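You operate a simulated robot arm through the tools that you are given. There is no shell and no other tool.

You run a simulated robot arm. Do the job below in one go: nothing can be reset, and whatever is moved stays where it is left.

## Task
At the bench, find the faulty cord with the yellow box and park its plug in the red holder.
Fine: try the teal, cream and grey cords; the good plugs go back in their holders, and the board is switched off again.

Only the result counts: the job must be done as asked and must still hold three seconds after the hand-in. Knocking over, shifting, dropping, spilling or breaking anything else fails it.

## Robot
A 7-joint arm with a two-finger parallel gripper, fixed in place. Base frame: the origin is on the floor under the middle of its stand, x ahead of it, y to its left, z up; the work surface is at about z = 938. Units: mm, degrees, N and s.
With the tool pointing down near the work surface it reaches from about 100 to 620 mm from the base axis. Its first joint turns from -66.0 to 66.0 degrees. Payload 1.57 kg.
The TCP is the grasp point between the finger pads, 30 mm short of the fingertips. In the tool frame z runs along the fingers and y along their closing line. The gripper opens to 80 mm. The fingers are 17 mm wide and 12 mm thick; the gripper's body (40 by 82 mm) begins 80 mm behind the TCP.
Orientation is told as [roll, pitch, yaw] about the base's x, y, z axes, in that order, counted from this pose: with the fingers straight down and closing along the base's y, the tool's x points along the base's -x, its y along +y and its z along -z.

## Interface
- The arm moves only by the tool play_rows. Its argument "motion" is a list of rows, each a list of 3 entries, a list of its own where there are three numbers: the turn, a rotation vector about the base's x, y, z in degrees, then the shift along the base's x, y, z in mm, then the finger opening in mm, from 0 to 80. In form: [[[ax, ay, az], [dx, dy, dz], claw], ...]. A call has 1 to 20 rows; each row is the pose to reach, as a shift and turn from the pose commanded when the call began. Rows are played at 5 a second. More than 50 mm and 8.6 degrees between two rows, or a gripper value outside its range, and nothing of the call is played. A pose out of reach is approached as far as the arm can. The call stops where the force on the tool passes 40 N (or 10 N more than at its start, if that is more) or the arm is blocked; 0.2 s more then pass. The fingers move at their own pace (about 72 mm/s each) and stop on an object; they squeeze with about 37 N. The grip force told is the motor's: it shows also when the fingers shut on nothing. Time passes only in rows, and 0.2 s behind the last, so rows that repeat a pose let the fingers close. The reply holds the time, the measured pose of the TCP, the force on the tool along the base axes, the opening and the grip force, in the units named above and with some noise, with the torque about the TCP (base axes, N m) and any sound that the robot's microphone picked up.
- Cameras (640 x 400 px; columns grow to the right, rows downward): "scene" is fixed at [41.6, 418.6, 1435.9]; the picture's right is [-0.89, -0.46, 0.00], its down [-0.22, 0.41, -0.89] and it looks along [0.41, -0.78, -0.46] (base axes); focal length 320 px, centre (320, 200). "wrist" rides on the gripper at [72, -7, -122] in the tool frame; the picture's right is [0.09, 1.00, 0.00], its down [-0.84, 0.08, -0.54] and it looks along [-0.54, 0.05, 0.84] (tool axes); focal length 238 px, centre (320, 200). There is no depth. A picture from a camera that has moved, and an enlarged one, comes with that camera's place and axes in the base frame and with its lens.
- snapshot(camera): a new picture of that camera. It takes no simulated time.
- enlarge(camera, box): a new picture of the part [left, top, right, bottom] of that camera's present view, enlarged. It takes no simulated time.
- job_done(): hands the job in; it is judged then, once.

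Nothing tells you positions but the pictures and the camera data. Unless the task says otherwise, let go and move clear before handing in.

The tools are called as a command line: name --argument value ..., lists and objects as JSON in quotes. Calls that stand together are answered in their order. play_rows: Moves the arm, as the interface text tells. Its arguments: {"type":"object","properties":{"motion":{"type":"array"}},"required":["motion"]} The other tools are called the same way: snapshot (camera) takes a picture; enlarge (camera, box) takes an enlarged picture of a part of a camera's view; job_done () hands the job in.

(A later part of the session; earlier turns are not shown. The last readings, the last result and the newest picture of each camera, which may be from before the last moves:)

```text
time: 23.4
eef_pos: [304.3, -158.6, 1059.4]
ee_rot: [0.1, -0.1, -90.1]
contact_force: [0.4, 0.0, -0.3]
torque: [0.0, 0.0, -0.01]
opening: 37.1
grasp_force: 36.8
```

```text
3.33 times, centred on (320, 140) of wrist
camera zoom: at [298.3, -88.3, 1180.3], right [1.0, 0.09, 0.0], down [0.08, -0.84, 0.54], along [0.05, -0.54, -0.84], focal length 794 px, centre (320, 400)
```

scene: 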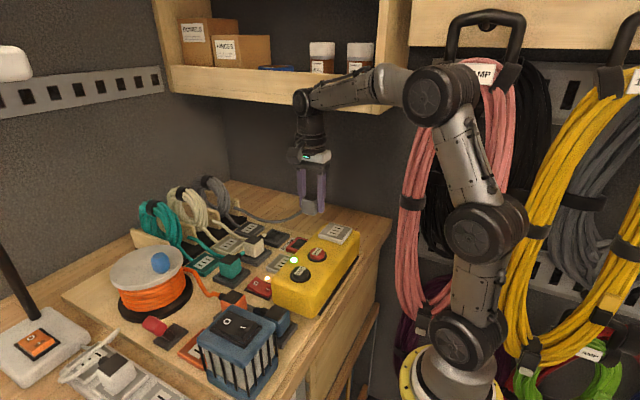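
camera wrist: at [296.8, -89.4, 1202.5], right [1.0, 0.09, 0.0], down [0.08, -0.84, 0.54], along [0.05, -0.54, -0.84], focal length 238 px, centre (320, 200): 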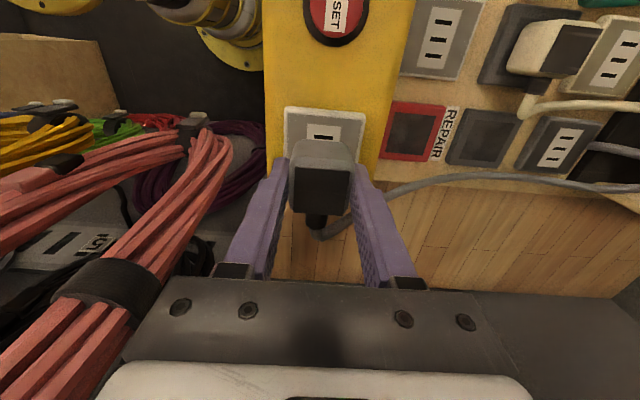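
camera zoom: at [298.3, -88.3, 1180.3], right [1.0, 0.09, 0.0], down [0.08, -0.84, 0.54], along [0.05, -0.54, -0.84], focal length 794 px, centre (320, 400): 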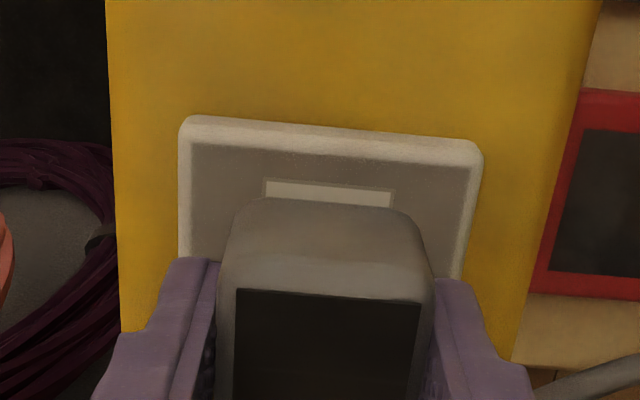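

The plug is about to meet the socket face. I'm continuing down in small steps.

play_rows --motion '[[[0, 0, 0], [-0.5, -0.5, -1.5], 20], [[0, 0, 0], [-0.5, -0.5, -3], 20], [[0, 0, 0], [-0.5, -0.5, -4.5], 20], [[0, 0, 0], [-0.5, -0.5, -6], 20]]'

enlarge --camera "scene" --box '[270, 170, 390, 270]'

enlarge --camera "wrist" --box '[240, 80, 400, 200]'

```text
time: 24.4
eef_pos: [305.7, -160.5, 1055.1]
ee_rot: [0.3, -0.4, -90.0]
contact_force: [-4.7, -4.9, 26.8]
torque: [-0.07, 0.26, 0.02]
opening: 37.8
grasp_force: 37.3
heard: snap
```

```text
4.00 times, centred on (330, 220) of scene
camera zoom: at [41.2, 418.6, 1435.9], right [-0.89, -0.46, 0.0], down [-0.21, 0.41, -0.89], along [0.41, -0.78, -0.46], focal length 1279 px, centre (280, 120)
```

zoom: 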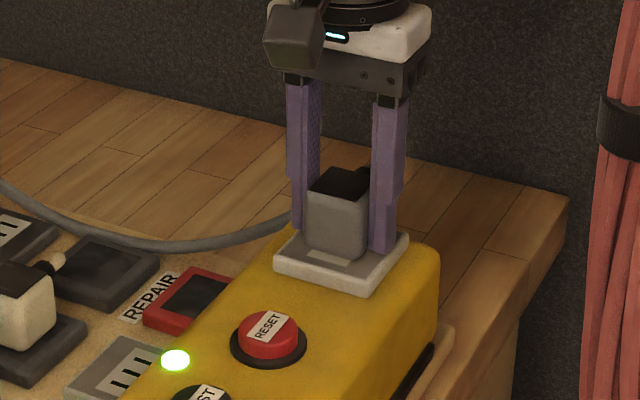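

```text
3.33 times, centred on (320, 140) of wrist
camera zoom: at [297.6, -89.1, 1175.9], right [1.0, 0.09, 0.0], down [0.07, -0.83, 0.55], along [0.05, -0.54, -0.84], focal length 794 px, centre (320, 400)
```

zoom: 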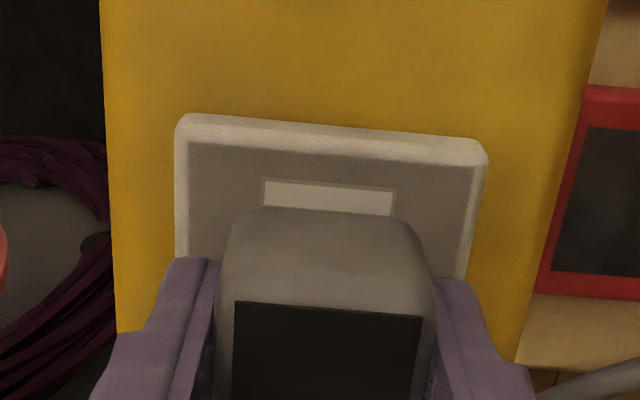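

It snapped in at TCP z≈1055 and the lamp is still green. I'll ease off the pressure and wait a couple of seconds to see whether the box trips.

play_rows --motion '[[[0, 0, 0], [0, 0, 1.5], 20], [[0, 0, 0], [0, 0, 2], 20], [[0, 0, 0], [0, 0, 2], 20], [[0, 0, 0], [0, 0, 2], 20], [[0, 0, 0], [0, 0, 2], 20], [[0, 0, 0], [0, 0, 2], 20], [[0, 0, 0], [0, 0, 2], 20], [[0, 0, 0], [0, 0, 2], 20], [[0, 0, 0], [0, 0, 2], 20], [[0, 0, 0], [0, 0, 2], 20]]'

enlarge --camera "scene" --box '[200, 170, 390, 310]'

```text
time: 26.6
eef_pos: [303.1, -160.1, 1053.7]
ee_rot: [0.0, -0.2, -90.0]
contact_force: [-0.7, 0.2, 0.7]
torque: [0.01, 0.01, -0.02]
opening: 37.5
grasp_force: 36.6
heard: snap
```

```text
2.86 times, centred on (295, 240) of scene
camera zoom: at [41.6, 418.6, 1435.9], right [-0.89, -0.46, 0.0], down [-0.22, 0.41, -0.89], along [0.41, -0.78, -0.46], focal length 913 px, centre (391, 86)
```

zoom: 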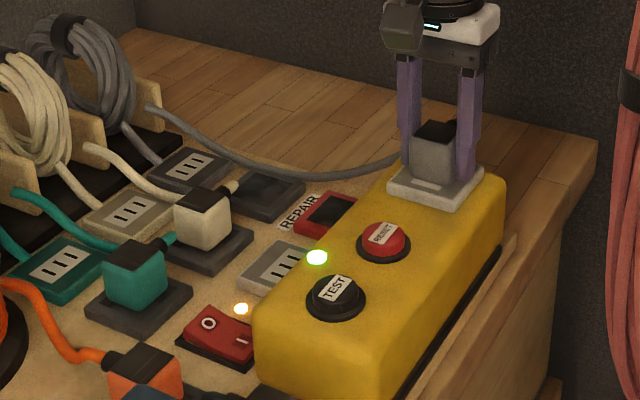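

A second snap was heard while I eased off, so I need to know whether the plug is seated. Checking the wrist view.

enlarge --camera "wrist" --box '[240, 80, 400, 200]'

enlarge --camera "scene" --box '[290, 180, 370, 240]'

```text
3.33 times, centred on (320, 140) of wrist
camera zoom: at [297.5, -89.2, 1175.7], right [1.0, 0.09, 0.0], down [0.08, -0.84, 0.54], along [0.05, -0.54, -0.84], focal length 794 px, centre (320, 400)
```

zoom: 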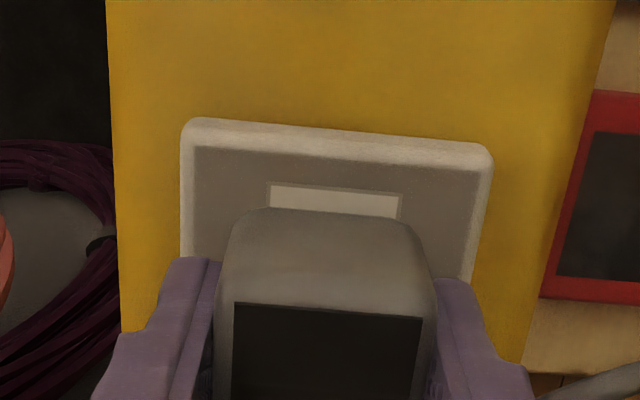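

```text
6.67 times, centred on (330, 210) of scene
camera zoom: at [41.6, 418.6, 1435.9], right [-0.89, -0.46, 0.0], down [-0.22, 0.41, -0.89], along [0.41, -0.78, -0.46], focal length 2131 px, centre (253, 133)
```

zoom: 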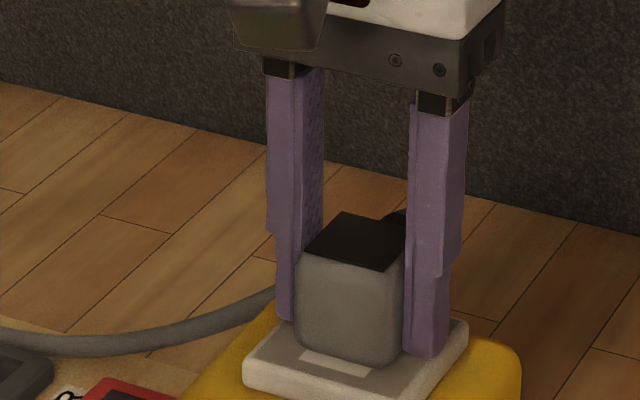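

It may have popped back out when I eased up. I'll press again to reseat it, then hold that height without lifting.

play_rows --motion '[[[0, 0, 0], [0, 0, -1], 20], [[0, 0, 0], [0, 0, -2], 20], [[0, 0, 0], [0, 0, -2], 20]]'

enlarge --camera "scene" --box '[200, 170, 390, 310]'

enlarge --camera "wrist" --box '[240, 80, 400, 200]'

```text
time: 27.4
eef_pos: [304.2, -159.8, 1053.4]
ee_rot: [0.2, -0.1, -90.0]
contact_force: [-1.8, 1.4, 8.1]
torque: [0.01, 0.17, 0.02]
opening: 37.3
grasp_force: 37.2
```

```text
2.86 times, centred on (295, 240) of scene
camera zoom: at [41.4, 418.7, 1435.9], right [-0.89, -0.46, 0.0], down [-0.22, 0.41, -0.89], along [0.41, -0.78, -0.46], focal length 913 px, centre (391, 86)
```

zoom: 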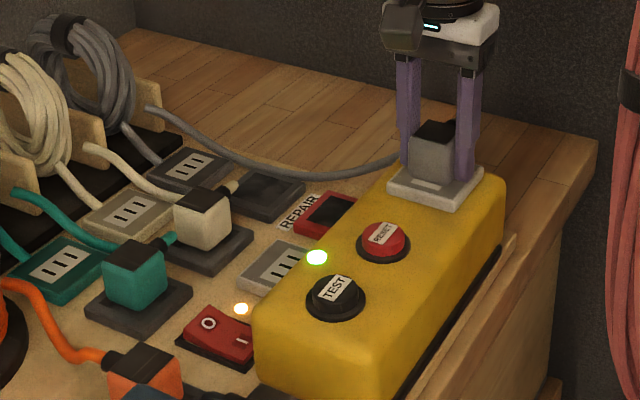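

```text
3.33 times, centred on (320, 140) of wrist
camera zoom: at [297.9, -89.0, 1175.3], right [1.0, 0.09, 0.0], down [0.08, -0.83, 0.54], along [0.05, -0.54, -0.84], focal length 794 px, centre (320, 400)
```

zoom: 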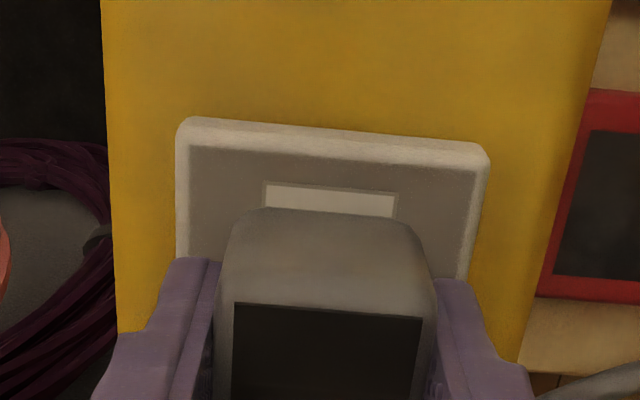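

No snap this time at 8 N. I'll press a little further to make sure whether it is locked.

play_rows --motion '[[[0, 0, 0], [0, 0, -0.7], 20], [[0, 0, 0], [0, 0, -1.4], 20], [[0, 0, 0], [0, 0, -1.4], 20]]'

enlarge --camera "scene" --box '[200, 170, 390, 310]'

```text
time: 28.2
eef_pos: [304.9, -160.1, 1052.8]
ee_rot: [0.3, -0.3, -90.0]
contact_force: [-4.4, 2.8, 27.2]
torque: [0.16, 0.28, -0.04]
opening: 37.5
grasp_force: 37.0
```

```text
2.86 times, centred on (295, 240) of scene
camera zoom: at [41.2, 418.9, 1435.8], right [-0.89, -0.46, 0.0], down [-0.21, 0.41, -0.89], along [0.41, -0.78, -0.46], focal length 913 px, centre (391, 86)
```

zoom: 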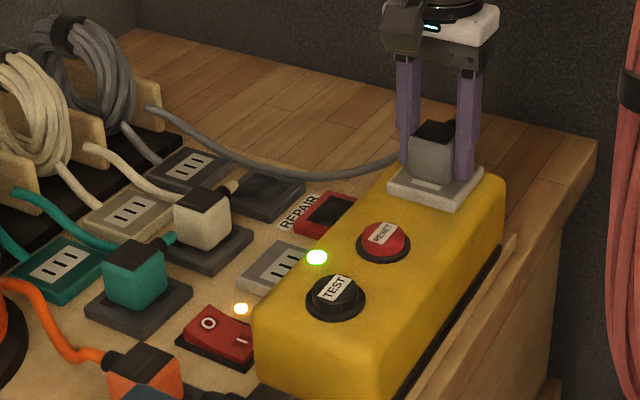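

Firm contact with no new snap. I'll do a gentle pull test to learn whether the plug is latched.

play_rows --motion '[[[0, 0, 0], [0, 0, 1.4], 20], [[0, 0, 0], [0, 0, 2.4], 20], [[0, 0, 0], [0, 0, 2.4], 20]]'

enlarge --camera "wrist" --box '[240, 80, 400, 200]'

```text
time: 29.0
eef_pos: [304.7, -160.4, 1053.7]
ee_rot: [-0.2, -0.2, -90.0]
contact_force: [4.0, 1.5, 8.7]
torque: [-0.12, -0.19, 0.07]
opening: 37.4
grasp_force: 37.2
```

```text
3.33 times, centred on (320, 140) of wrist
camera zoom: at [297.9, -89.8, 1174.8], right [1.0, 0.09, 0.0], down [0.08, -0.84, 0.54], along [0.05, -0.54, -0.84], focal length 794 px, centre (320, 400)
```

zoom: 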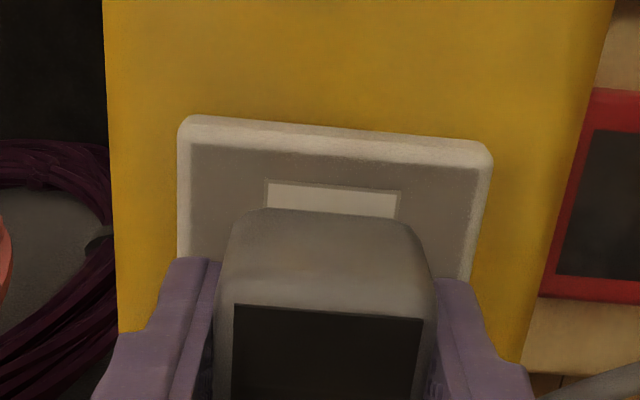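

Still ambiguous. I'll pull up slightly more and watch the force and sounds.

play_rows --motion '[[[0, 0, 0], [0, 0, 0.8], 20], [[0, 0, 0], [0, 0, 1.6], 20], [[0, 0, 0], [0, 0, 1.6], 20]]'

enlarge --camera "wrist" --box '[240, 80, 400, 200]'

```text
time: 29.8
eef_pos: [303.8, -161.6, 1053.4]
ee_rot: [-0.2, 0.0, -89.9]
contact_force: [1.3, -0.3, -0.1]
torque: [0.02, 0.01, -0.01]
opening: 37.0
grasp_force: 37.2
```

```text
3.33 times, centred on (320, 140) of wrist
camera zoom: at [297.8, -89.7, 1175.8], right [1.0, 0.09, 0.0], down [0.08, -0.84, 0.54], along [0.05, -0.54, -0.84], focal length 794 px, centre (320, 400)
```

zoom: 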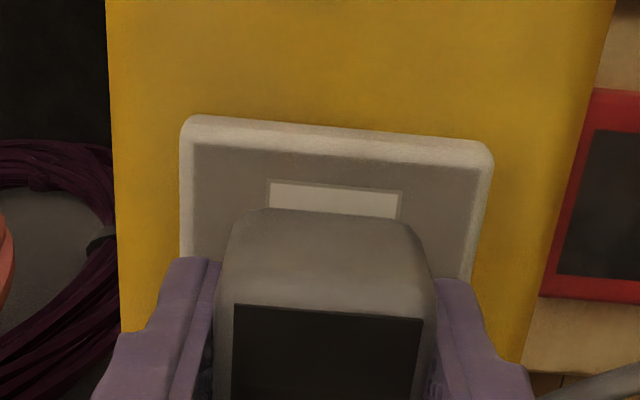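

Force is near zero. Pulling a few millimetres more to settle the question.

play_rows --motion '[[[0, 0, 0], [0, 0, 1], 20], [[0, 0, 0], [0, 0, 2], 20], [[0, 0, 0], [0, 0, 2], 20]]'

enlarge --camera "wrist" --box '[240, 80, 400, 200]'

enlarge --camera "scene" --box '[290, 180, 370, 240]'

```text
time: 30.6
eef_pos: [304.5, -159.5, 1057.3]
ee_rot: [-0.1, -0.2, -90.0]
contact_force: [0.5, -0.5, 0.8]
torque: [-0.01, 0.02, -0.01]
opening: 37.4
grasp_force: 37.0
```

```text
3.33 times, centred on (320, 140) of wrist
camera zoom: at [297.9, -89.5, 1178.9], right [1.0, 0.09, 0.0], down [0.08, -0.84, 0.54], along [0.05, -0.54, -0.84], focal length 794 px, centre (320, 400)
```

zoom: 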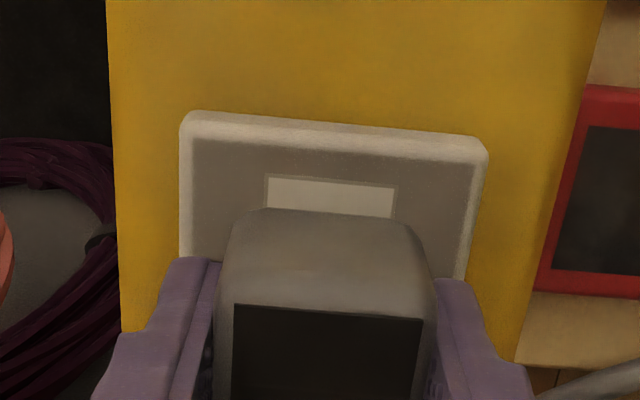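

```text
6.67 times, centred on (330, 210) of scene
camera zoom: at [41.6, 418.6, 1435.9], right [-0.89, -0.46, 0.0], down [-0.22, 0.41, -0.89], along [0.41, -0.78, -0.46], focal length 2131 px, centre (253, 133)
```

zoom: 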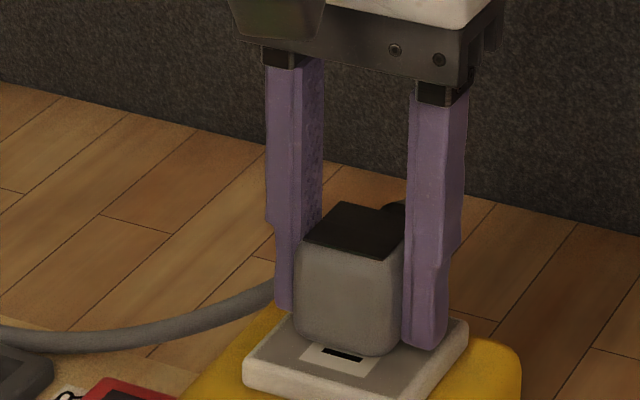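

The plug lifted freely, so it had popped out when I eased off. I'll lift clear and press it home again. Once it snaps, I'll open the fingers in place instead of easing up.

play_rows --motion '[[[0, 0, 0], [0, 0, 6], 20], [[0, 0, 0], [0, 0, 12], 20], [[0, 0, 0], [0, 0, 12], 20]]'

enlarge --camera "wrist" --box '[240, 80, 400, 200]'

enlarge --camera "scene" --box '[290, 180, 370, 240]'

```text
time: 31.4
eef_pos: [303.8, -161.5, 1069.5]
ee_rot: [-0.1, -0.2, -90.1]
contact_force: [-0.2, 1.2, -1.3]
torque: [0.02, -0.02, 0.01]
opening: 37.5
grasp_force: 36.5
```

```text
3.33 times, centred on (320, 140) of wrist
camera zoom: at [297.3, -89.7, 1190.7], right [1.0, 0.09, 0.0], down [0.08, -0.84, 0.54], along [0.05, -0.54, -0.84], focal length 794 px, centre (320, 400)
```

zoom: 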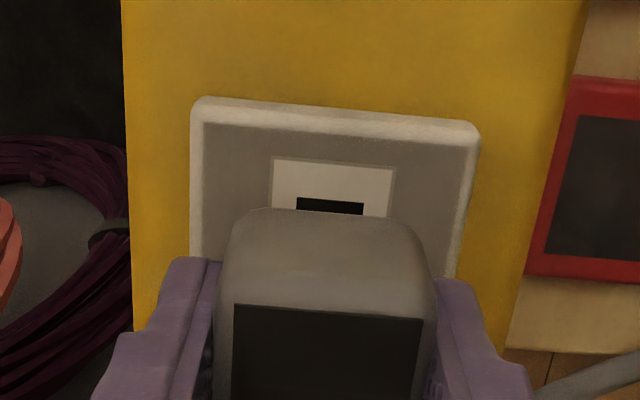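

```text
6.67 times, centred on (330, 210) of scene
camera zoom: at [41.6, 418.6, 1435.9], right [-0.89, -0.46, 0.0], down [-0.22, 0.41, -0.89], along [0.41, -0.78, -0.46], focal length 2131 px, centre (253, 133)
```

zoom: 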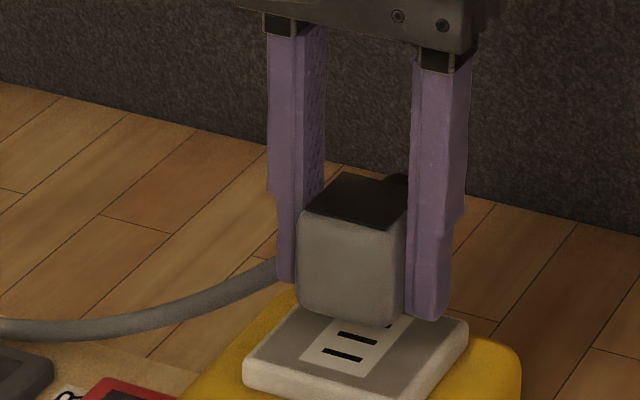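

The socket centre reads about (305,-161.2); the plug slid a few mm up in the grip during pressing. I'm re-centring and pressing again in small steps until it snaps.

play_rows --motion '[[[0, 0, 0], [0.6, 0.5, -6], 20], [[0, 0, 0], [0.6, 0.5, -11], 20], [[0, 0, 0], [0.6, 0.5, -13], 20], [[0, 0, 0], [0.6, 0.5, -14.5], 20], [[0, 0, 0], [0.6, 0.5, -16], 20]]'

enlarge --camera "wrist" --box '[240, 80, 400, 200]'

enlarge --camera "scene" --box '[200, 170, 390, 310]'

```text
time: 32.6
eef_pos: [304.3, -160.5, 1053.6]
ee_rot: [0.0, -0.1, -90.0]
contact_force: [-0.5, -0.2, -0.3]
torque: [-0.01, -0.03, 0.03]
opening: 37.6
grasp_force: 37.2
```

```text
3.33 times, centred on (320, 140) of wrist
camera zoom: at [298.0, -89.1, 1174.8], right [1.0, 0.09, 0.0], down [0.08, -0.84, 0.54], along [0.05, -0.54, -0.84], focal length 794 px, centre (320, 400)
```

zoom: 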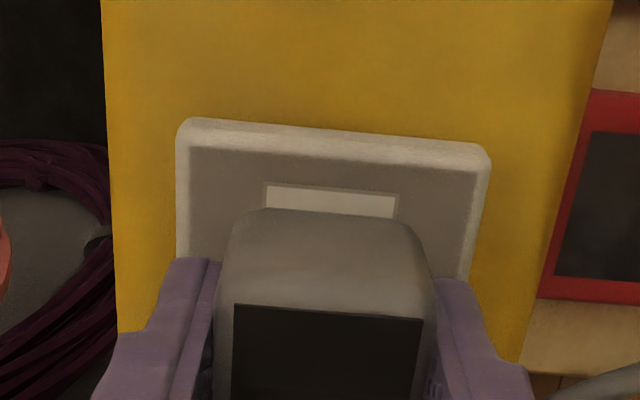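

```text
2.86 times, centred on (295, 240) of scene
camera zoom: at [41.6, 418.6, 1435.9], right [-0.89, -0.46, 0.0], down [-0.22, 0.41, -0.89], along [0.41, -0.78, -0.46], focal length 913 px, centre (391, 86)
```

zoom: 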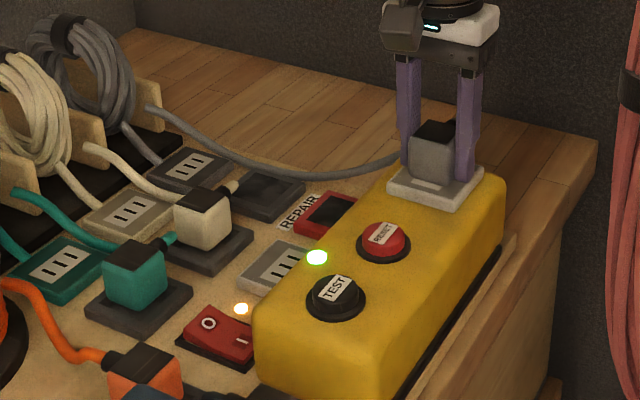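

No contact yet at z≈1053. I'm continuing in 1 mm steps.

play_rows --motion '[[[0, 0, 0], [0, 0, -1], 20], [[0, 0, 0], [0, 0, -2], 20]]'

play_rows --motion '[[[0, 0, 0], [0, 0, -0.8], 20], [[0, 0, 0], [0, 0, -1.5], 20]]'

```text
time: 33.2
eef_pos: [305.7, -161.1, 1052.3]
ee_rot: [0.1, -0.3, -90.0]
contact_force: [-2.6, 0.4, 14.8]
torque: [0.06, 0.28, -0.02]
opening: 37.3
grasp_force: 37.3
```

```text
time: 33.8
eef_pos: [304.9, -161.1, 1053.6]
ee_rot: [0.4, -0.2, -90.0]
contact_force: [-3.5, 0.9, 31.7]
torque: [0.1, 0.5, -0.02]
opening: 37.4
grasp_force: 36.9
```

31 N and still no snap. The torque says contact is on the -x side of the plug, so I'm looking closely for tilt or offset.

enlarge --camera "scene" --box '[290, 180, 370, 240]'

enlarge --camera "wrist" --box '[240, 80, 400, 200]'

snapshot --camera "wrist"

```text
6.67 times, centred on (330, 210) of scene
camera zoom: at [41.2, 418.8, 1435.8], right [-0.89, -0.46, 0.0], down [-0.21, 0.41, -0.89], along [0.41, -0.78, -0.46], focal length 2131 px, centre (253, 133)
```

zoom: 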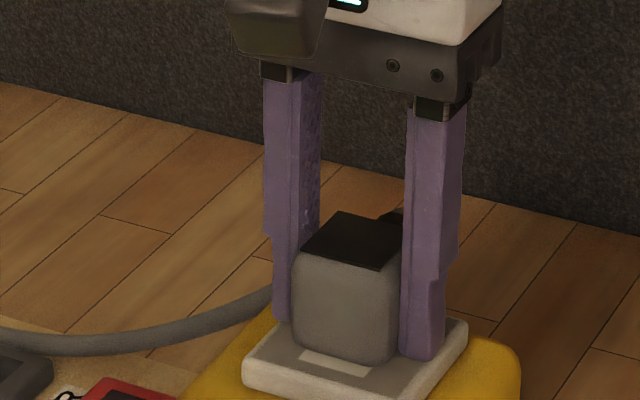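

```text
3.33 times, centred on (320, 140) of wrist
camera zoom: at [297.8, -89.1, 1173.5], right [1.0, 0.09, 0.01], down [0.07, -0.83, 0.55], along [0.06, -0.54, -0.84], focal length 794 px, centre (320, 400)
```

zoom: 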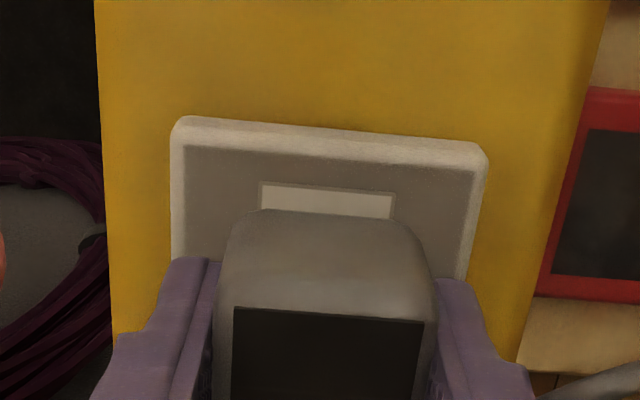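

```text
taken
camera wrist: at [297.8, -89.1, 1173.5], right [1.0, 0.09, 0.01], down [0.07, -0.83, 0.55], along [0.06, -0.54, -0.84], focal length 238 px, centre (320, 200)
```

wrist: 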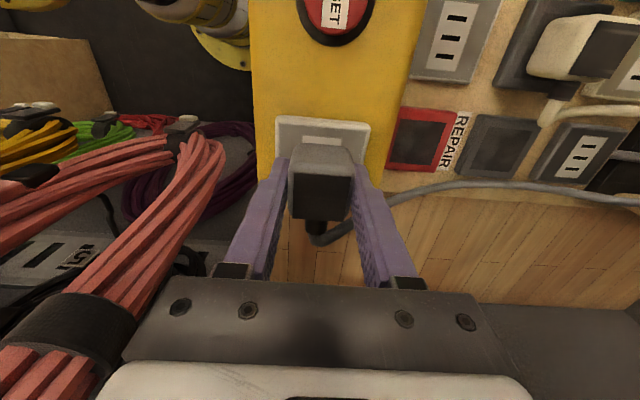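

The plug is flush but slightly tilted in the grip, so it isn't latching. I'll open the fingers a little so it settles flat in the slots, keeping them around it as guards.

play_rows --motion '[[[0, 0, 0], [0, 0, 2], 20], [[0, 0, 0], [0, 0, 2], 42], [[0, 0, 0], [0, 0, 2], 42]]'

snapshot --camera "wrist"

enlarge --camera "scene" --box '[290, 180, 370, 240]'

```text
time: 34.6
eef_pos: [305.8, -161.2, 1052.3]
ee_rot: [0.1, -0.2, -89.9]
contact_force: [9.0, -6.1, 19.4]
torque: [-0.09, 0.19, 0.09]
opening: 37.7
grasp_force: 0.1
```

```text
taken
camera wrist: at [298.4, -89.2, 1173.4], right [1.0, 0.09, 0.0], down [0.08, -0.83, 0.55], along [0.05, -0.54, -0.84], focal length 238 px, centre (320, 200)
```

wrist: 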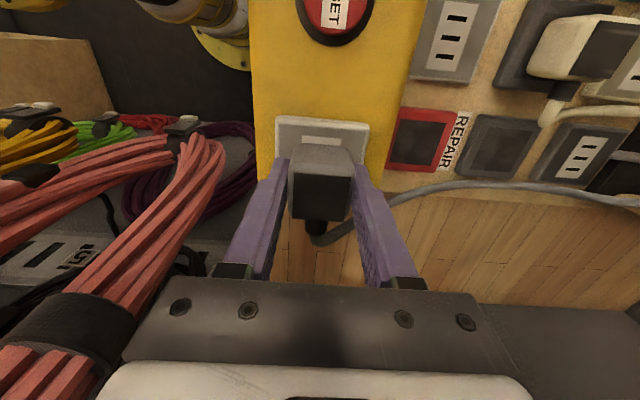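

```text
6.67 times, centred on (330, 210) of scene
camera zoom: at [41.7, 418.5, 1435.9], right [-0.89, -0.46, 0.0], down [-0.22, 0.41, -0.89], along [0.41, -0.78, -0.46], focal length 2131 px, centre (253, 133)
```

zoom: 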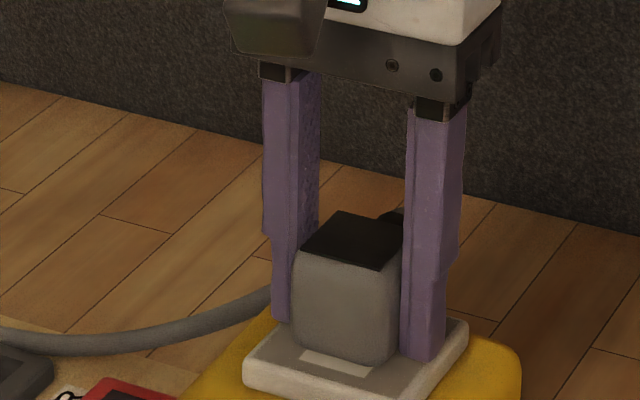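

The fingers are just starting to open. I'll let them finish.

play_rows --motion '[[[0, 0, 0], [0, 0, 0], 44], [[0, 0, 0], [0, 0, 0], 44], [[0, 0, 0], [0, 0, 0], 44]]'

snapshot --camera "wrist"

enlarge --camera "scene" --box '[290, 180, 370, 240]'

```text
time: 35.4
eef_pos: [305.0, -160.9, 1051.9]
ee_rot: [0.0, -0.2, -89.9]
contact_force: [7.4, -4.8, 18.4]
torque: [-0.05, 0.22, 0.08]
opening: 38.0
grasp_force: 0.1
```

```text
taken
camera wrist: at [298.0, -88.8, 1173.5], right [1.0, 0.09, 0.0], down [0.08, -0.83, 0.55], along [0.05, -0.54, -0.84], focal length 238 px, centre (320, 200)
```

wrist: 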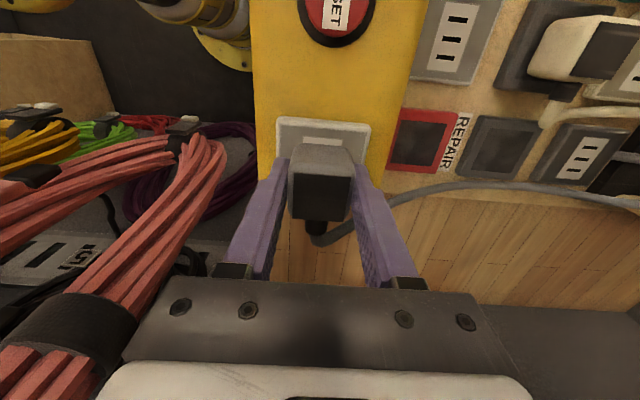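

```text
6.67 times, centred on (330, 210) of scene
camera zoom: at [41.6, 418.6, 1435.9], right [-0.89, -0.46, 0.0], down [-0.22, 0.41, -0.89], along [0.41, -0.78, -0.46], focal length 2131 px, centre (253, 133)
```

zoom: 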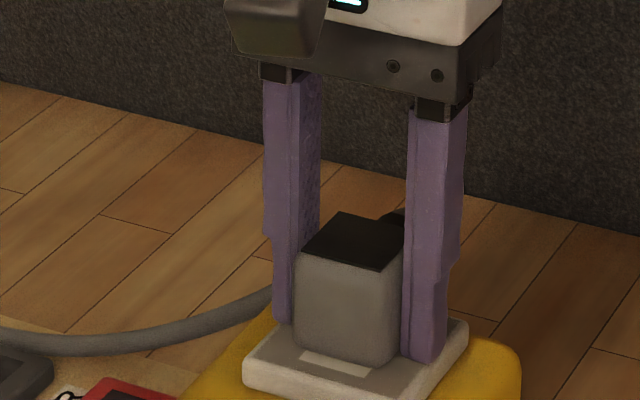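

The fingertips themselves are touching the socket plate (tip z≈1022), which blocks opening and explains the missing snap. I'll lift a few mm so the fingers can open and leave the plug resting in the socket.

play_rows --motion '[[[0, 0, 0], [0, 0, 1.5], 44], [[0, 0, 0], [0, 0, 3], 44], [[0, 0, 0], [0, 0, 3], 44], [[0, 0, 0], [0, 0, 3], 44]]'

enlarge --camera "wrist" --box '[240, 80, 400, 200]'

enlarge --camera "scene" --box '[290, 180, 370, 240]'

```text
time: 36.4
eef_pos: [304.3, -160.2, 1054.0]
ee_rot: [-0.2, 0.0, -90.0]
contact_force: [0.3, -0.1, -0.6]
torque: [0.03, 0.02, 0.0]
opening: 44.1
grasp_force: 0.1
```

```text
3.33 times, centred on (320, 140) of wrist
camera zoom: at [298.1, -88.3, 1175.5], right [1.0, 0.09, 0.0], down [0.08, -0.84, 0.54], along [0.05, -0.54, -0.84], focal length 794 px, centre (320, 400)
```

zoom: 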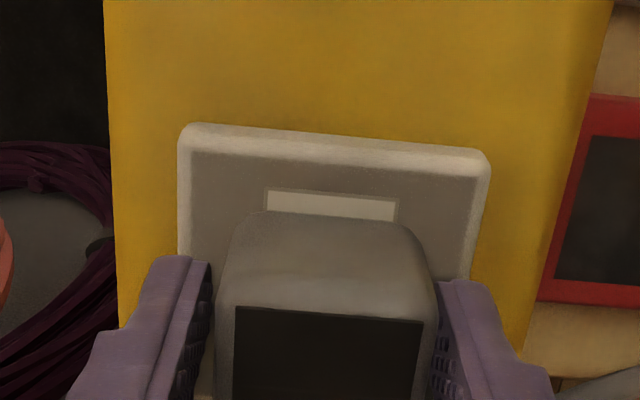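

```text
6.67 times, centred on (330, 210) of scene
camera zoom: at [41.6, 418.6, 1435.9], right [-0.89, -0.46, 0.0], down [-0.22, 0.41, -0.89], along [0.41, -0.78, -0.46], focal length 2131 px, centre (253, 133)
```

zoom: 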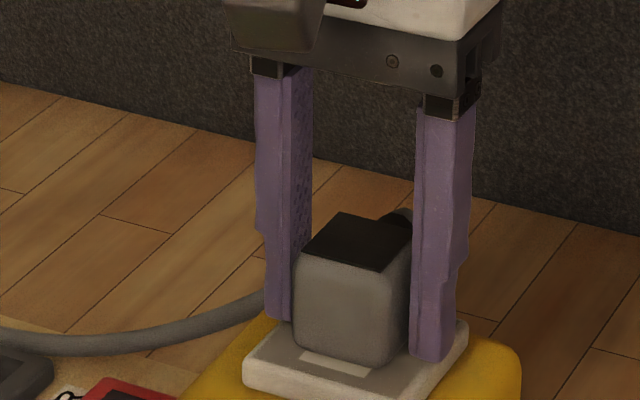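

The plug now sits flat on the socket. I'll rise above it, close the fingers and push it down from the top to seat it.

play_rows --motion '[[[0, 0, 0], [0, 0, 15], 46], [[0, 0, 0], [0, 0, 45], 46], [[0, 0, 0], [0, 0, 60], 30], [[0, 0, 0], [0, -1, 60], 0], [[0, 0, 0], [0, -1, 60], 0], [[0, 0, 0], [0, -1, 60], 0]]'

snapshot --camera "wrist"

enlarge --camera "scene" --box '[200, 170, 390, 310]'

```text
time: 37.8
eef_pos: [305.6, -161.9, 1114.3]
ee_rot: [0.0, -0.1, -90.0]
contact_force: [-0.7, 0.5, -0.6]
torque: [0.0, -0.01, -0.01]
opening: 0.0
grasp_force: 21.1
```

```text
taken
camera wrist: at [299.1, -90.1, 1236.0], right [1.0, 0.09, 0.0], down [0.08, -0.84, 0.54], along [0.05, -0.54, -0.84], focal length 238 px, centre (320, 200)
```

wrist: 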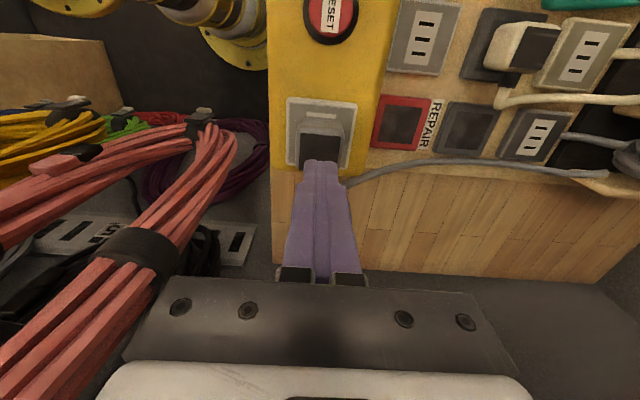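

```text
2.86 times, centred on (295, 240) of scene
camera zoom: at [41.6, 418.6, 1435.9], right [-0.89, -0.46, 0.0], down [-0.22, 0.41, -0.89], along [0.41, -0.78, -0.46], focal length 913 px, centre (391, 86)
```

zoom: 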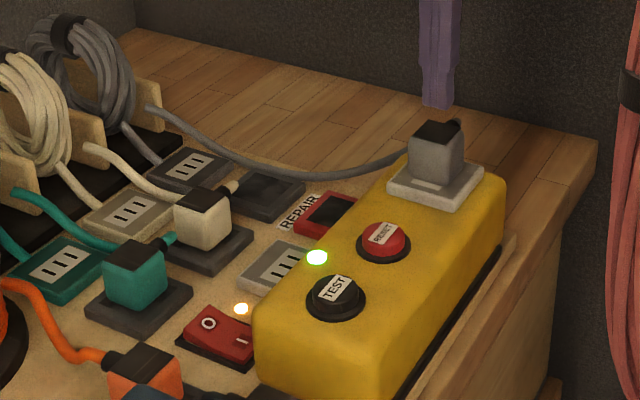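

The plug stands upright on the socket and the box is still green. I'm enlarging to check plug-to-socket centring from above.

enlarge --camera "wrist" --box '[270, 85, 370, 185]'

enlarge --camera "scene" --box '[300, 180, 370, 240]'

```text
4.00 times, centred on (320, 135) of wrist
camera zoom: at [299.1, -90.1, 1236.0], right [1.0, 0.09, 0.0], down [0.08, -0.84, 0.54], along [0.05, -0.54, -0.84], focal length 953 px, centre (320, 460)
```

zoom: 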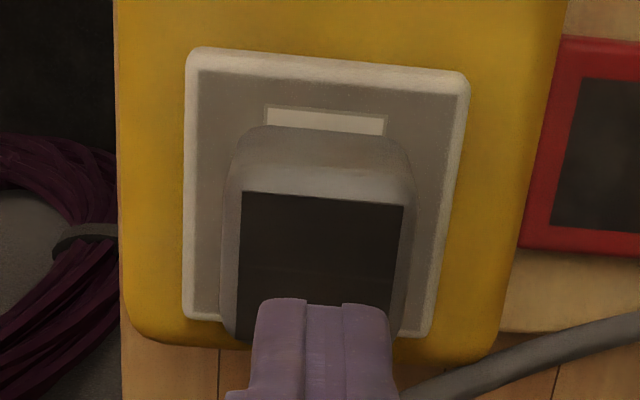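

```text
6.67 times, centred on (335, 210) of scene
camera zoom: at [41.6, 418.6, 1435.9], right [-0.89, -0.46, 0.0], down [-0.22, 0.41, -0.89], along [0.41, -0.78, -0.46], focal length 2131 px, centre (220, 133)
```

zoom: 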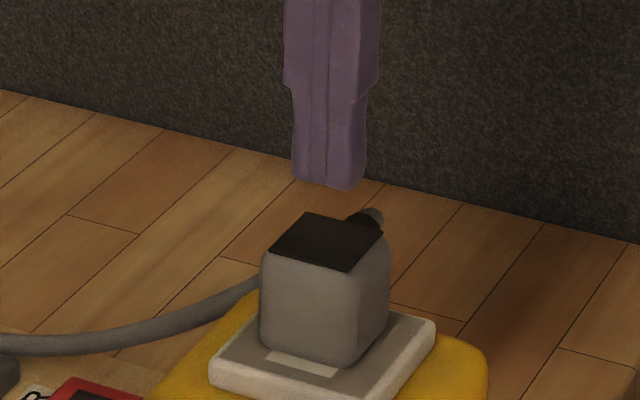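

The plug is centred on the socket (≈305,-161). I'm pressing on its top with the closed fingertips, slowly.

play_rows --motion '[[[0, 0, 0], [-1, 0.5, -15], 0], [[0, 0, 0], [-1, 0.5, -25], 0], [[0, 0, 0], [-1, 0.5, -29], 0], [[0, 0, 0], [-1, 0.5, -31], 0], [[0, 0, 0], [-1, 0.5, -32], 0]]'

play_rows --motion '[[[0, 0, 0], [0, 0, -0.7], 0], [[0, 0, 0], [0, 0, -1.4], 0]]'

enlarge --camera "scene" --box '[200, 170, 390, 310]'

```text
time: 38.7
eef_pos: [305.2, -161.1, 1092.1]
ee_rot: [0.8, -0.6, -90.0]
contact_force: [-0.4, 0.8, 3.6]
torque: [0.01, 0.03, 0.02]
opening: 0.0
grasp_force: 21.2
stopped in row 4: the force on the tool passed its limit at 45 N (the readings are from after the stop); the commanded pose is now the measured one
```

```text
time: 39.3
eef_pos: [305.5, -161.8, 1091.9]
ee_rot: [0.8, -0.6, -90.0]
contact_force: [-3.6, 3.9, 17.7]
torque: [0.24, 0.17, 0.02]
opening: 0.2
grasp_force: 21.0
```

```text
2.86 times, centred on (295, 240) of scene
camera zoom: at [41.3, 418.8, 1435.8], right [-0.89, -0.46, 0.0], down [-0.21, 0.41, -0.89], along [0.41, -0.78, -0.46], focal length 913 px, centre (391, 86)
```

zoom: 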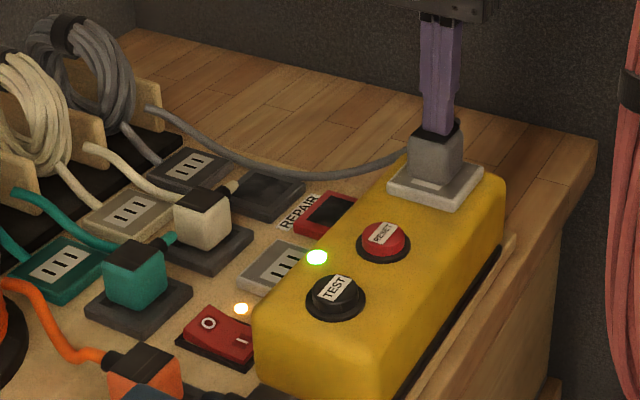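

The plug's top takes 45 N without a further snap, so it may already be seated. I'll raise, regrip at the proper height (tips about 6 mm above the plate) and do a pull test.

play_rows --motion '[[[-0.8, 0.6, 0], [0, 0, 15], 0], [[-0.8, 0.6, 0], [0, 0, 30], 30], [[-0.8, 0.6, 0], [0, 0, 30], 48], [[-0.8, 0.6, 0], [0, 0, 30], 48]]'

snapshot --camera "wrist"

```text
time: 40.3
eef_pos: [306.1, -161.9, 1119.4]
ee_rot: [0.2, -1.4, -90.0]
contact_force: [0.4, 0.3, -0.4]
torque: [-0.01, 0.0, -0.04]
opening: 48.0
grasp_force: 0.1
```

```text
taken
camera wrist: at [298.1, -87.3, 1239.4], right [1.0, 0.09, 0.0], down [0.08, -0.82, 0.56], along [0.05, -0.56, -0.83], focal length 238 px, centre (320, 200)
```

wrist: 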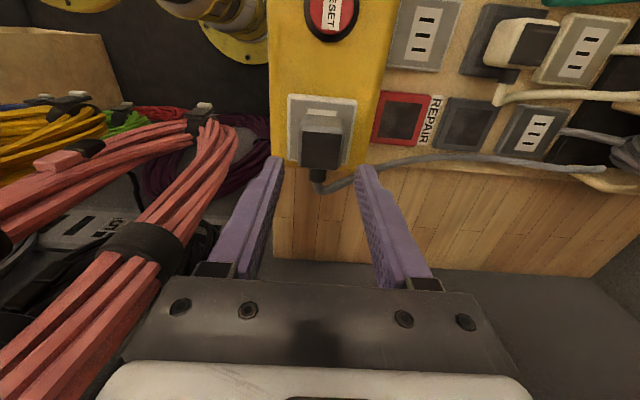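

My tilt correction used the wrong axes, leaving roll/pitch at 0.2/-1.4°. I'll level the tool and then descend around the plug.

play_rows --motion '[[[0.7, 0.1, 0], [0, 0, 0], 48], [[1.4, 0.2, 0], [0, 0, 0], 48], [[1.4, 0.2, 0], [0, 0, 0], 48]]'

enlarge --camera "wrist" --box '[260, 70, 380, 190]'

```text
time: 41.1
eef_pos: [304.8, -160.7, 1119.8]
ee_rot: [-0.2, 0.1, -90.0]
contact_force: [0.4, 0.0, 0.3]
torque: [0.0, -0.02, -0.02]
opening: 48.1
grasp_force: 0.1
```

```text
3.33 times, centred on (320, 130) of wrist
camera zoom: at [298.5, -90.4, 1241.5], right [1.0, 0.09, 0.0], down [0.08, -0.84, 0.54], along [0.05, -0.54, -0.84], focal length 794 px, centre (320, 433)
```

zoom: 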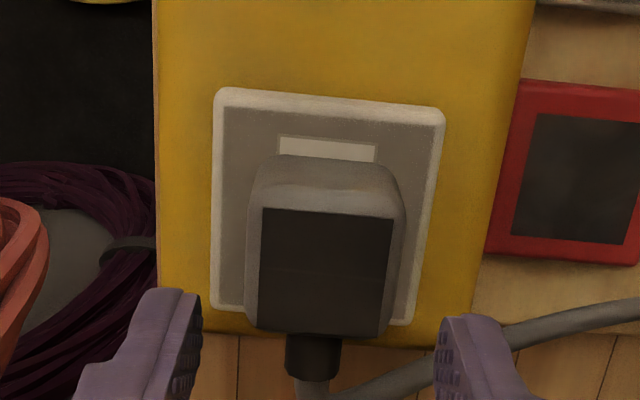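

The plug is centred (305.6,-161.5) and I'm aligned. Descending to regrip with tips about 7 mm above the plate.

play_rows --motion '[[[0, 0, 0], [0, 0.7, -25], 48], [[0, 0, 0], [0, 0.7, -45], 48], [[0, 0, 0], [0, 0.7, -55], 48], [[0, 0, 0], [0, 0.7, -61], 48], [[0, 0, 0], [0, 0.7, -61], 48]]'

play_rows --motion '[[[0, 0, 0], [0, 0, 0], 20], [[0, 0, 0], [0, 0, 0], 20], [[0, 0, 0], [0, 0, 0], 20]]'

enlarge --camera "wrist" --box '[240, 80, 400, 200]'

enlarge --camera "scene" --box '[290, 180, 370, 240]'

```text
time: 42.3
eef_pos: [304.1, -159.3, 1059.8]
ee_rot: [-0.1, -0.1, -90.0]
contact_force: [-0.3, 0.5, -0.3]
torque: [0.0, -0.01, 0.03]
opening: 48.1
grasp_force: 0.1
```

```text
time: 43.1
eef_pos: [304.6, -160.1, 1058.0]
ee_rot: [-0.1, 0.1, -89.9]
contact_force: [-0.6, 0.3, -0.1]
torque: [0.04, -0.01, 0.01]
opening: 36.8
grasp_force: 37.2
```

```text
3.33 times, centred on (320, 140) of wrist
camera zoom: at [297.9, -88.8, 1180.8], right [1.0, 0.09, 0.0], down [0.08, -0.84, 0.54], along [0.05, -0.54, -0.84], focal length 794 px, centre (320, 400)
```

zoom: 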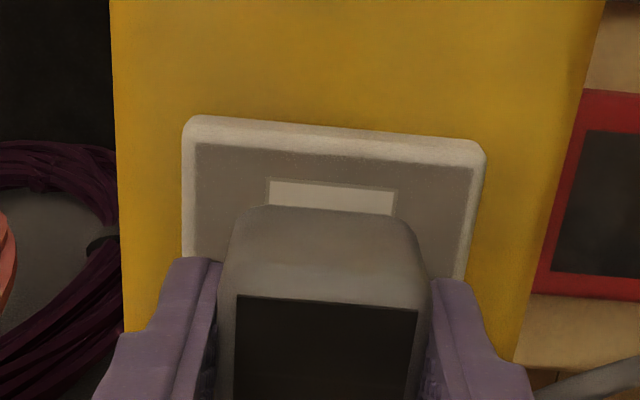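

```text
6.67 times, centred on (330, 210) of scene
camera zoom: at [41.6, 418.6, 1435.9], right [-0.89, -0.46, 0.0], down [-0.22, 0.41, -0.89], along [0.41, -0.78, -0.46], focal length 2131 px, centre (253, 133)
```

zoom: 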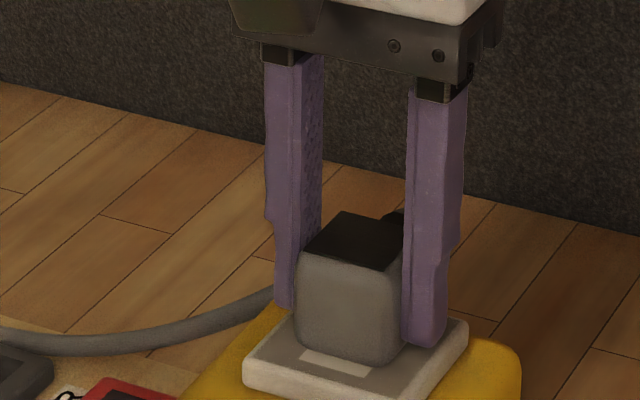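

Regripped at z≈1059. Pulling up now and listening for a snap.

play_rows --motion '[[[0, 0, 0], [0, 0, 2], 20], [[0, 0, 0], [0, 0, 5], 20], [[0, 0, 0], [0, 0, 5], 20]]'

enlarge --camera "scene" --box '[290, 180, 370, 240]'

```text
time: 43.9
eef_pos: [305.4, -160.2, 1064.2]
ee_rot: [0.0, 0.0, -89.9]
contact_force: [0.3, 0.0, -0.4]
torque: [0.01, -0.01, 0.0]
opening: 37.1
grasp_force: 37.5
```

```text
6.67 times, centred on (330, 210) of scene
camera zoom: at [41.6, 418.6, 1435.9], right [-0.89, -0.46, 0.0], down [-0.22, 0.41, -0.89], along [0.41, -0.78, -0.46], focal length 2131 px, centre (253, 133)
```

zoom: 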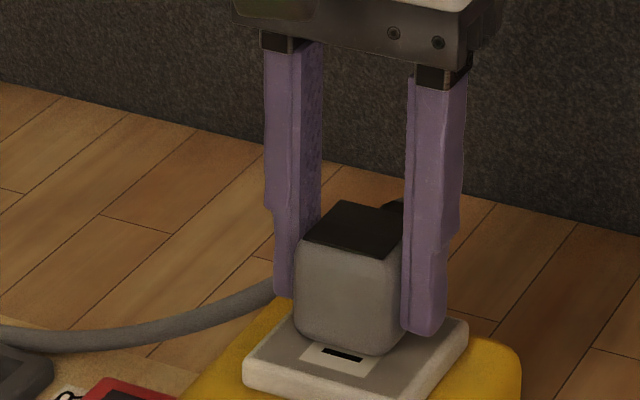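

There was no snap, so it had been sitting loose about 1.5 mm off in y. The first latch happened with the plug about 1.5 mm further +y and 0.7 mm further -x. I'll lift, shift by that and press again with this fresh grip.

play_rows --motion '[[[0, 0, 0], [-0.3, 0.8, 8], 20], [[0, 0, 0], [-0.7, 1.5, 18], 20], [[0, 0, 0], [-0.7, 1.5, 18], 20]]'

enlarge --camera "wrist" --box '[240, 80, 400, 200]'

```text
time: 44.7
eef_pos: [303.1, -158.7, 1081.6]
ee_rot: [-0.1, 0.0, -89.8]
contact_force: [-0.3, 1.1, -0.8]
torque: [0.05, 0.01, -0.04]
opening: 37.2
grasp_force: 37.4
```

```text
3.33 times, centred on (320, 140) of wrist
camera zoom: at [297.4, -87.2, 1203.8], right [1.0, 0.09, 0.0], down [0.08, -0.84, 0.54], along [0.05, -0.54, -0.84], focal length 794 px, centre (320, 400)
```

zoom: 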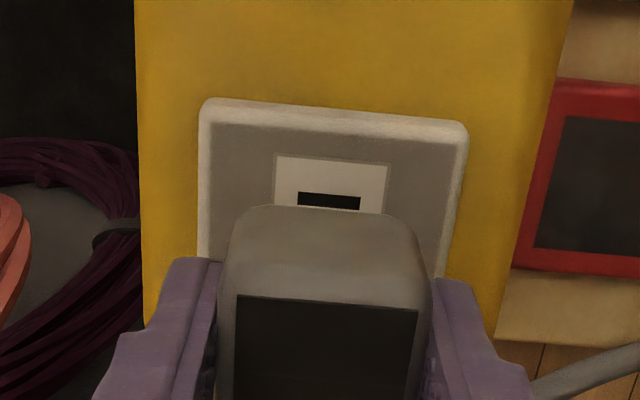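

Fine correction: x +0.7, y -0.6, then down to contact (≈1059) and a firm press of about 3 mm.

play_rows --motion '[[[0, 0, 0], [0.7, -0.6, -8], 20], [[0, 0, 0], [0.7, -0.6, -16], 20], [[0, 0, 0], [0.7, -0.6, -20], 20], [[0, 0, 0], [0.7, -0.6, -22], 20], [[0, 0, 0], [0.7, -0.6, -23.5], 20], [[0, 0, 0], [0.7, -0.6, -25], 20]]'

enlarge --camera "wrist" --box '[240, 80, 400, 200]'

enlarge --camera "scene" --box '[200, 170, 390, 310]'

```text
time: 46.1
eef_pos: [304.8, -159.2, 1058.8]
ee_rot: [0.1, -0.1, -89.9]
contact_force: [-2.4, -0.6, 12.9]
torque: [0.12, 0.21, 0.01]
opening: 37.0
grasp_force: 37.1
```

```text
3.33 times, centred on (320, 140) of wrist
camera zoom: at [298.3, -88.3, 1180.4], right [1.0, 0.09, 0.0], down [0.08, -0.84, 0.54], along [0.05, -0.54, -0.84], focal length 794 px, centre (320, 400)
```

zoom: 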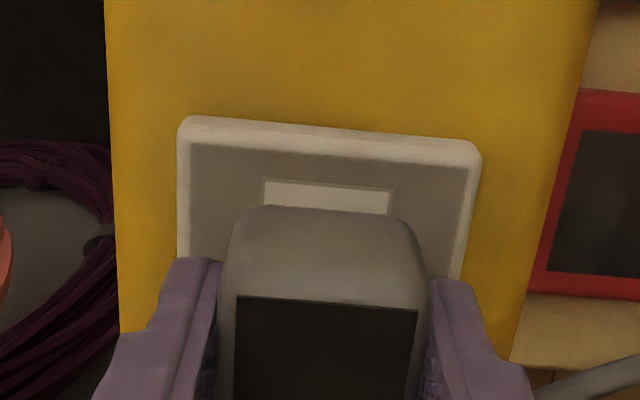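

```text
2.86 times, centred on (295, 240) of scene
camera zoom: at [41.3, 418.7, 1435.9], right [-0.89, -0.46, 0.0], down [-0.21, 0.41, -0.89], along [0.41, -0.78, -0.46], focal length 913 px, centre (391, 86)
```

zoom: 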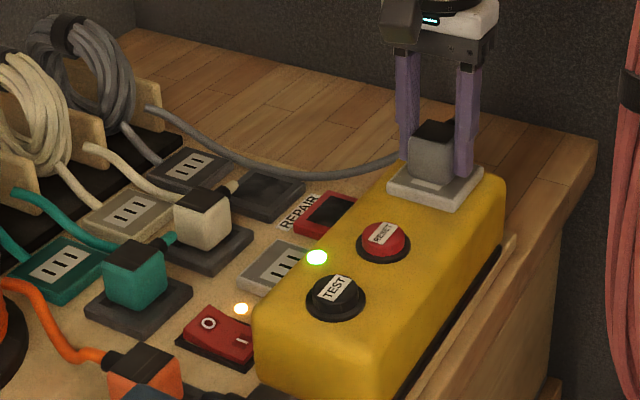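

13 N, no snap yet. I'm pressing slightly more in small steps.

play_rows --motion '[[[0, 0, 0], [0, 0, -0.7], 20], [[0, 0, 0], [0, 0, -1.4], 20]]'

play_rows --motion '[[[0, 0, 0], [-0.4, -0.4, 0], 20], [[0, 0, 0], [-0.8, -0.8, -0.5], 20]]'

```text
time: 46.7
eef_pos: [306.2, -159.9, 1058.7]
ee_rot: [0.4, -0.3, -90.0]
contact_force: [-4.5, 1.6, 34.0]
torque: [0.22, 0.43, 0.0]
opening: 36.9
grasp_force: 37.0
```

```text
time: 47.3
eef_pos: [305.0, -160.8, 1058.6]
ee_rot: [0.5, -0.2, -90.0]
contact_force: [0.4, 10.5, 40.4]
torque: [0.39, 0.4, -0.05]
opening: 37.2
grasp_force: 37.0
```

40 N and still no latch. Let me look at the current state closely.

enlarge --camera "wrist" --box '[240, 80, 400, 200]'

enlarge --camera "scene" --box '[300, 180, 370, 240]'

```text
3.33 times, centred on (320, 140) of wrist
camera zoom: at [297.7, -88.6, 1179.9], right [1.0, 0.09, 0.01], down [0.07, -0.84, 0.54], along [0.06, -0.54, -0.84], focal length 794 px, centre (320, 400)
```

zoom: 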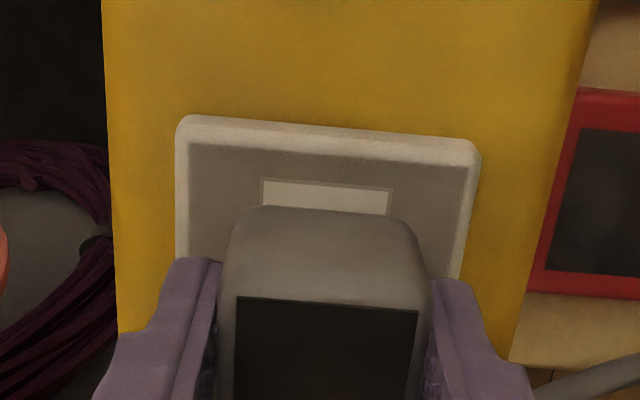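

```text
6.67 times, centred on (335, 210) of scene
camera zoom: at [41.2, 419.2, 1435.7], right [-0.89, -0.46, 0.0], down [-0.21, 0.41, -0.89], along [0.41, -0.79, -0.46], focal length 2131 px, centre (220, 133)
```

zoom: 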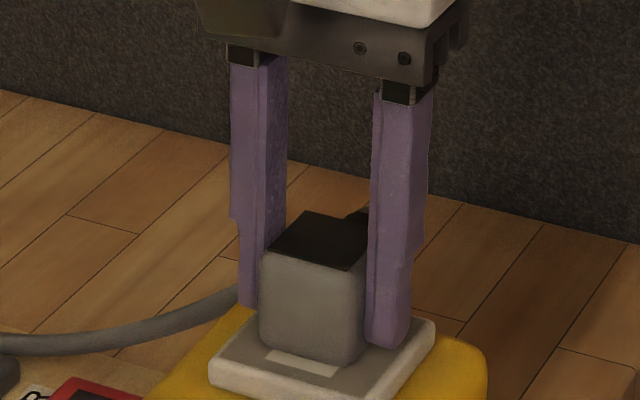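

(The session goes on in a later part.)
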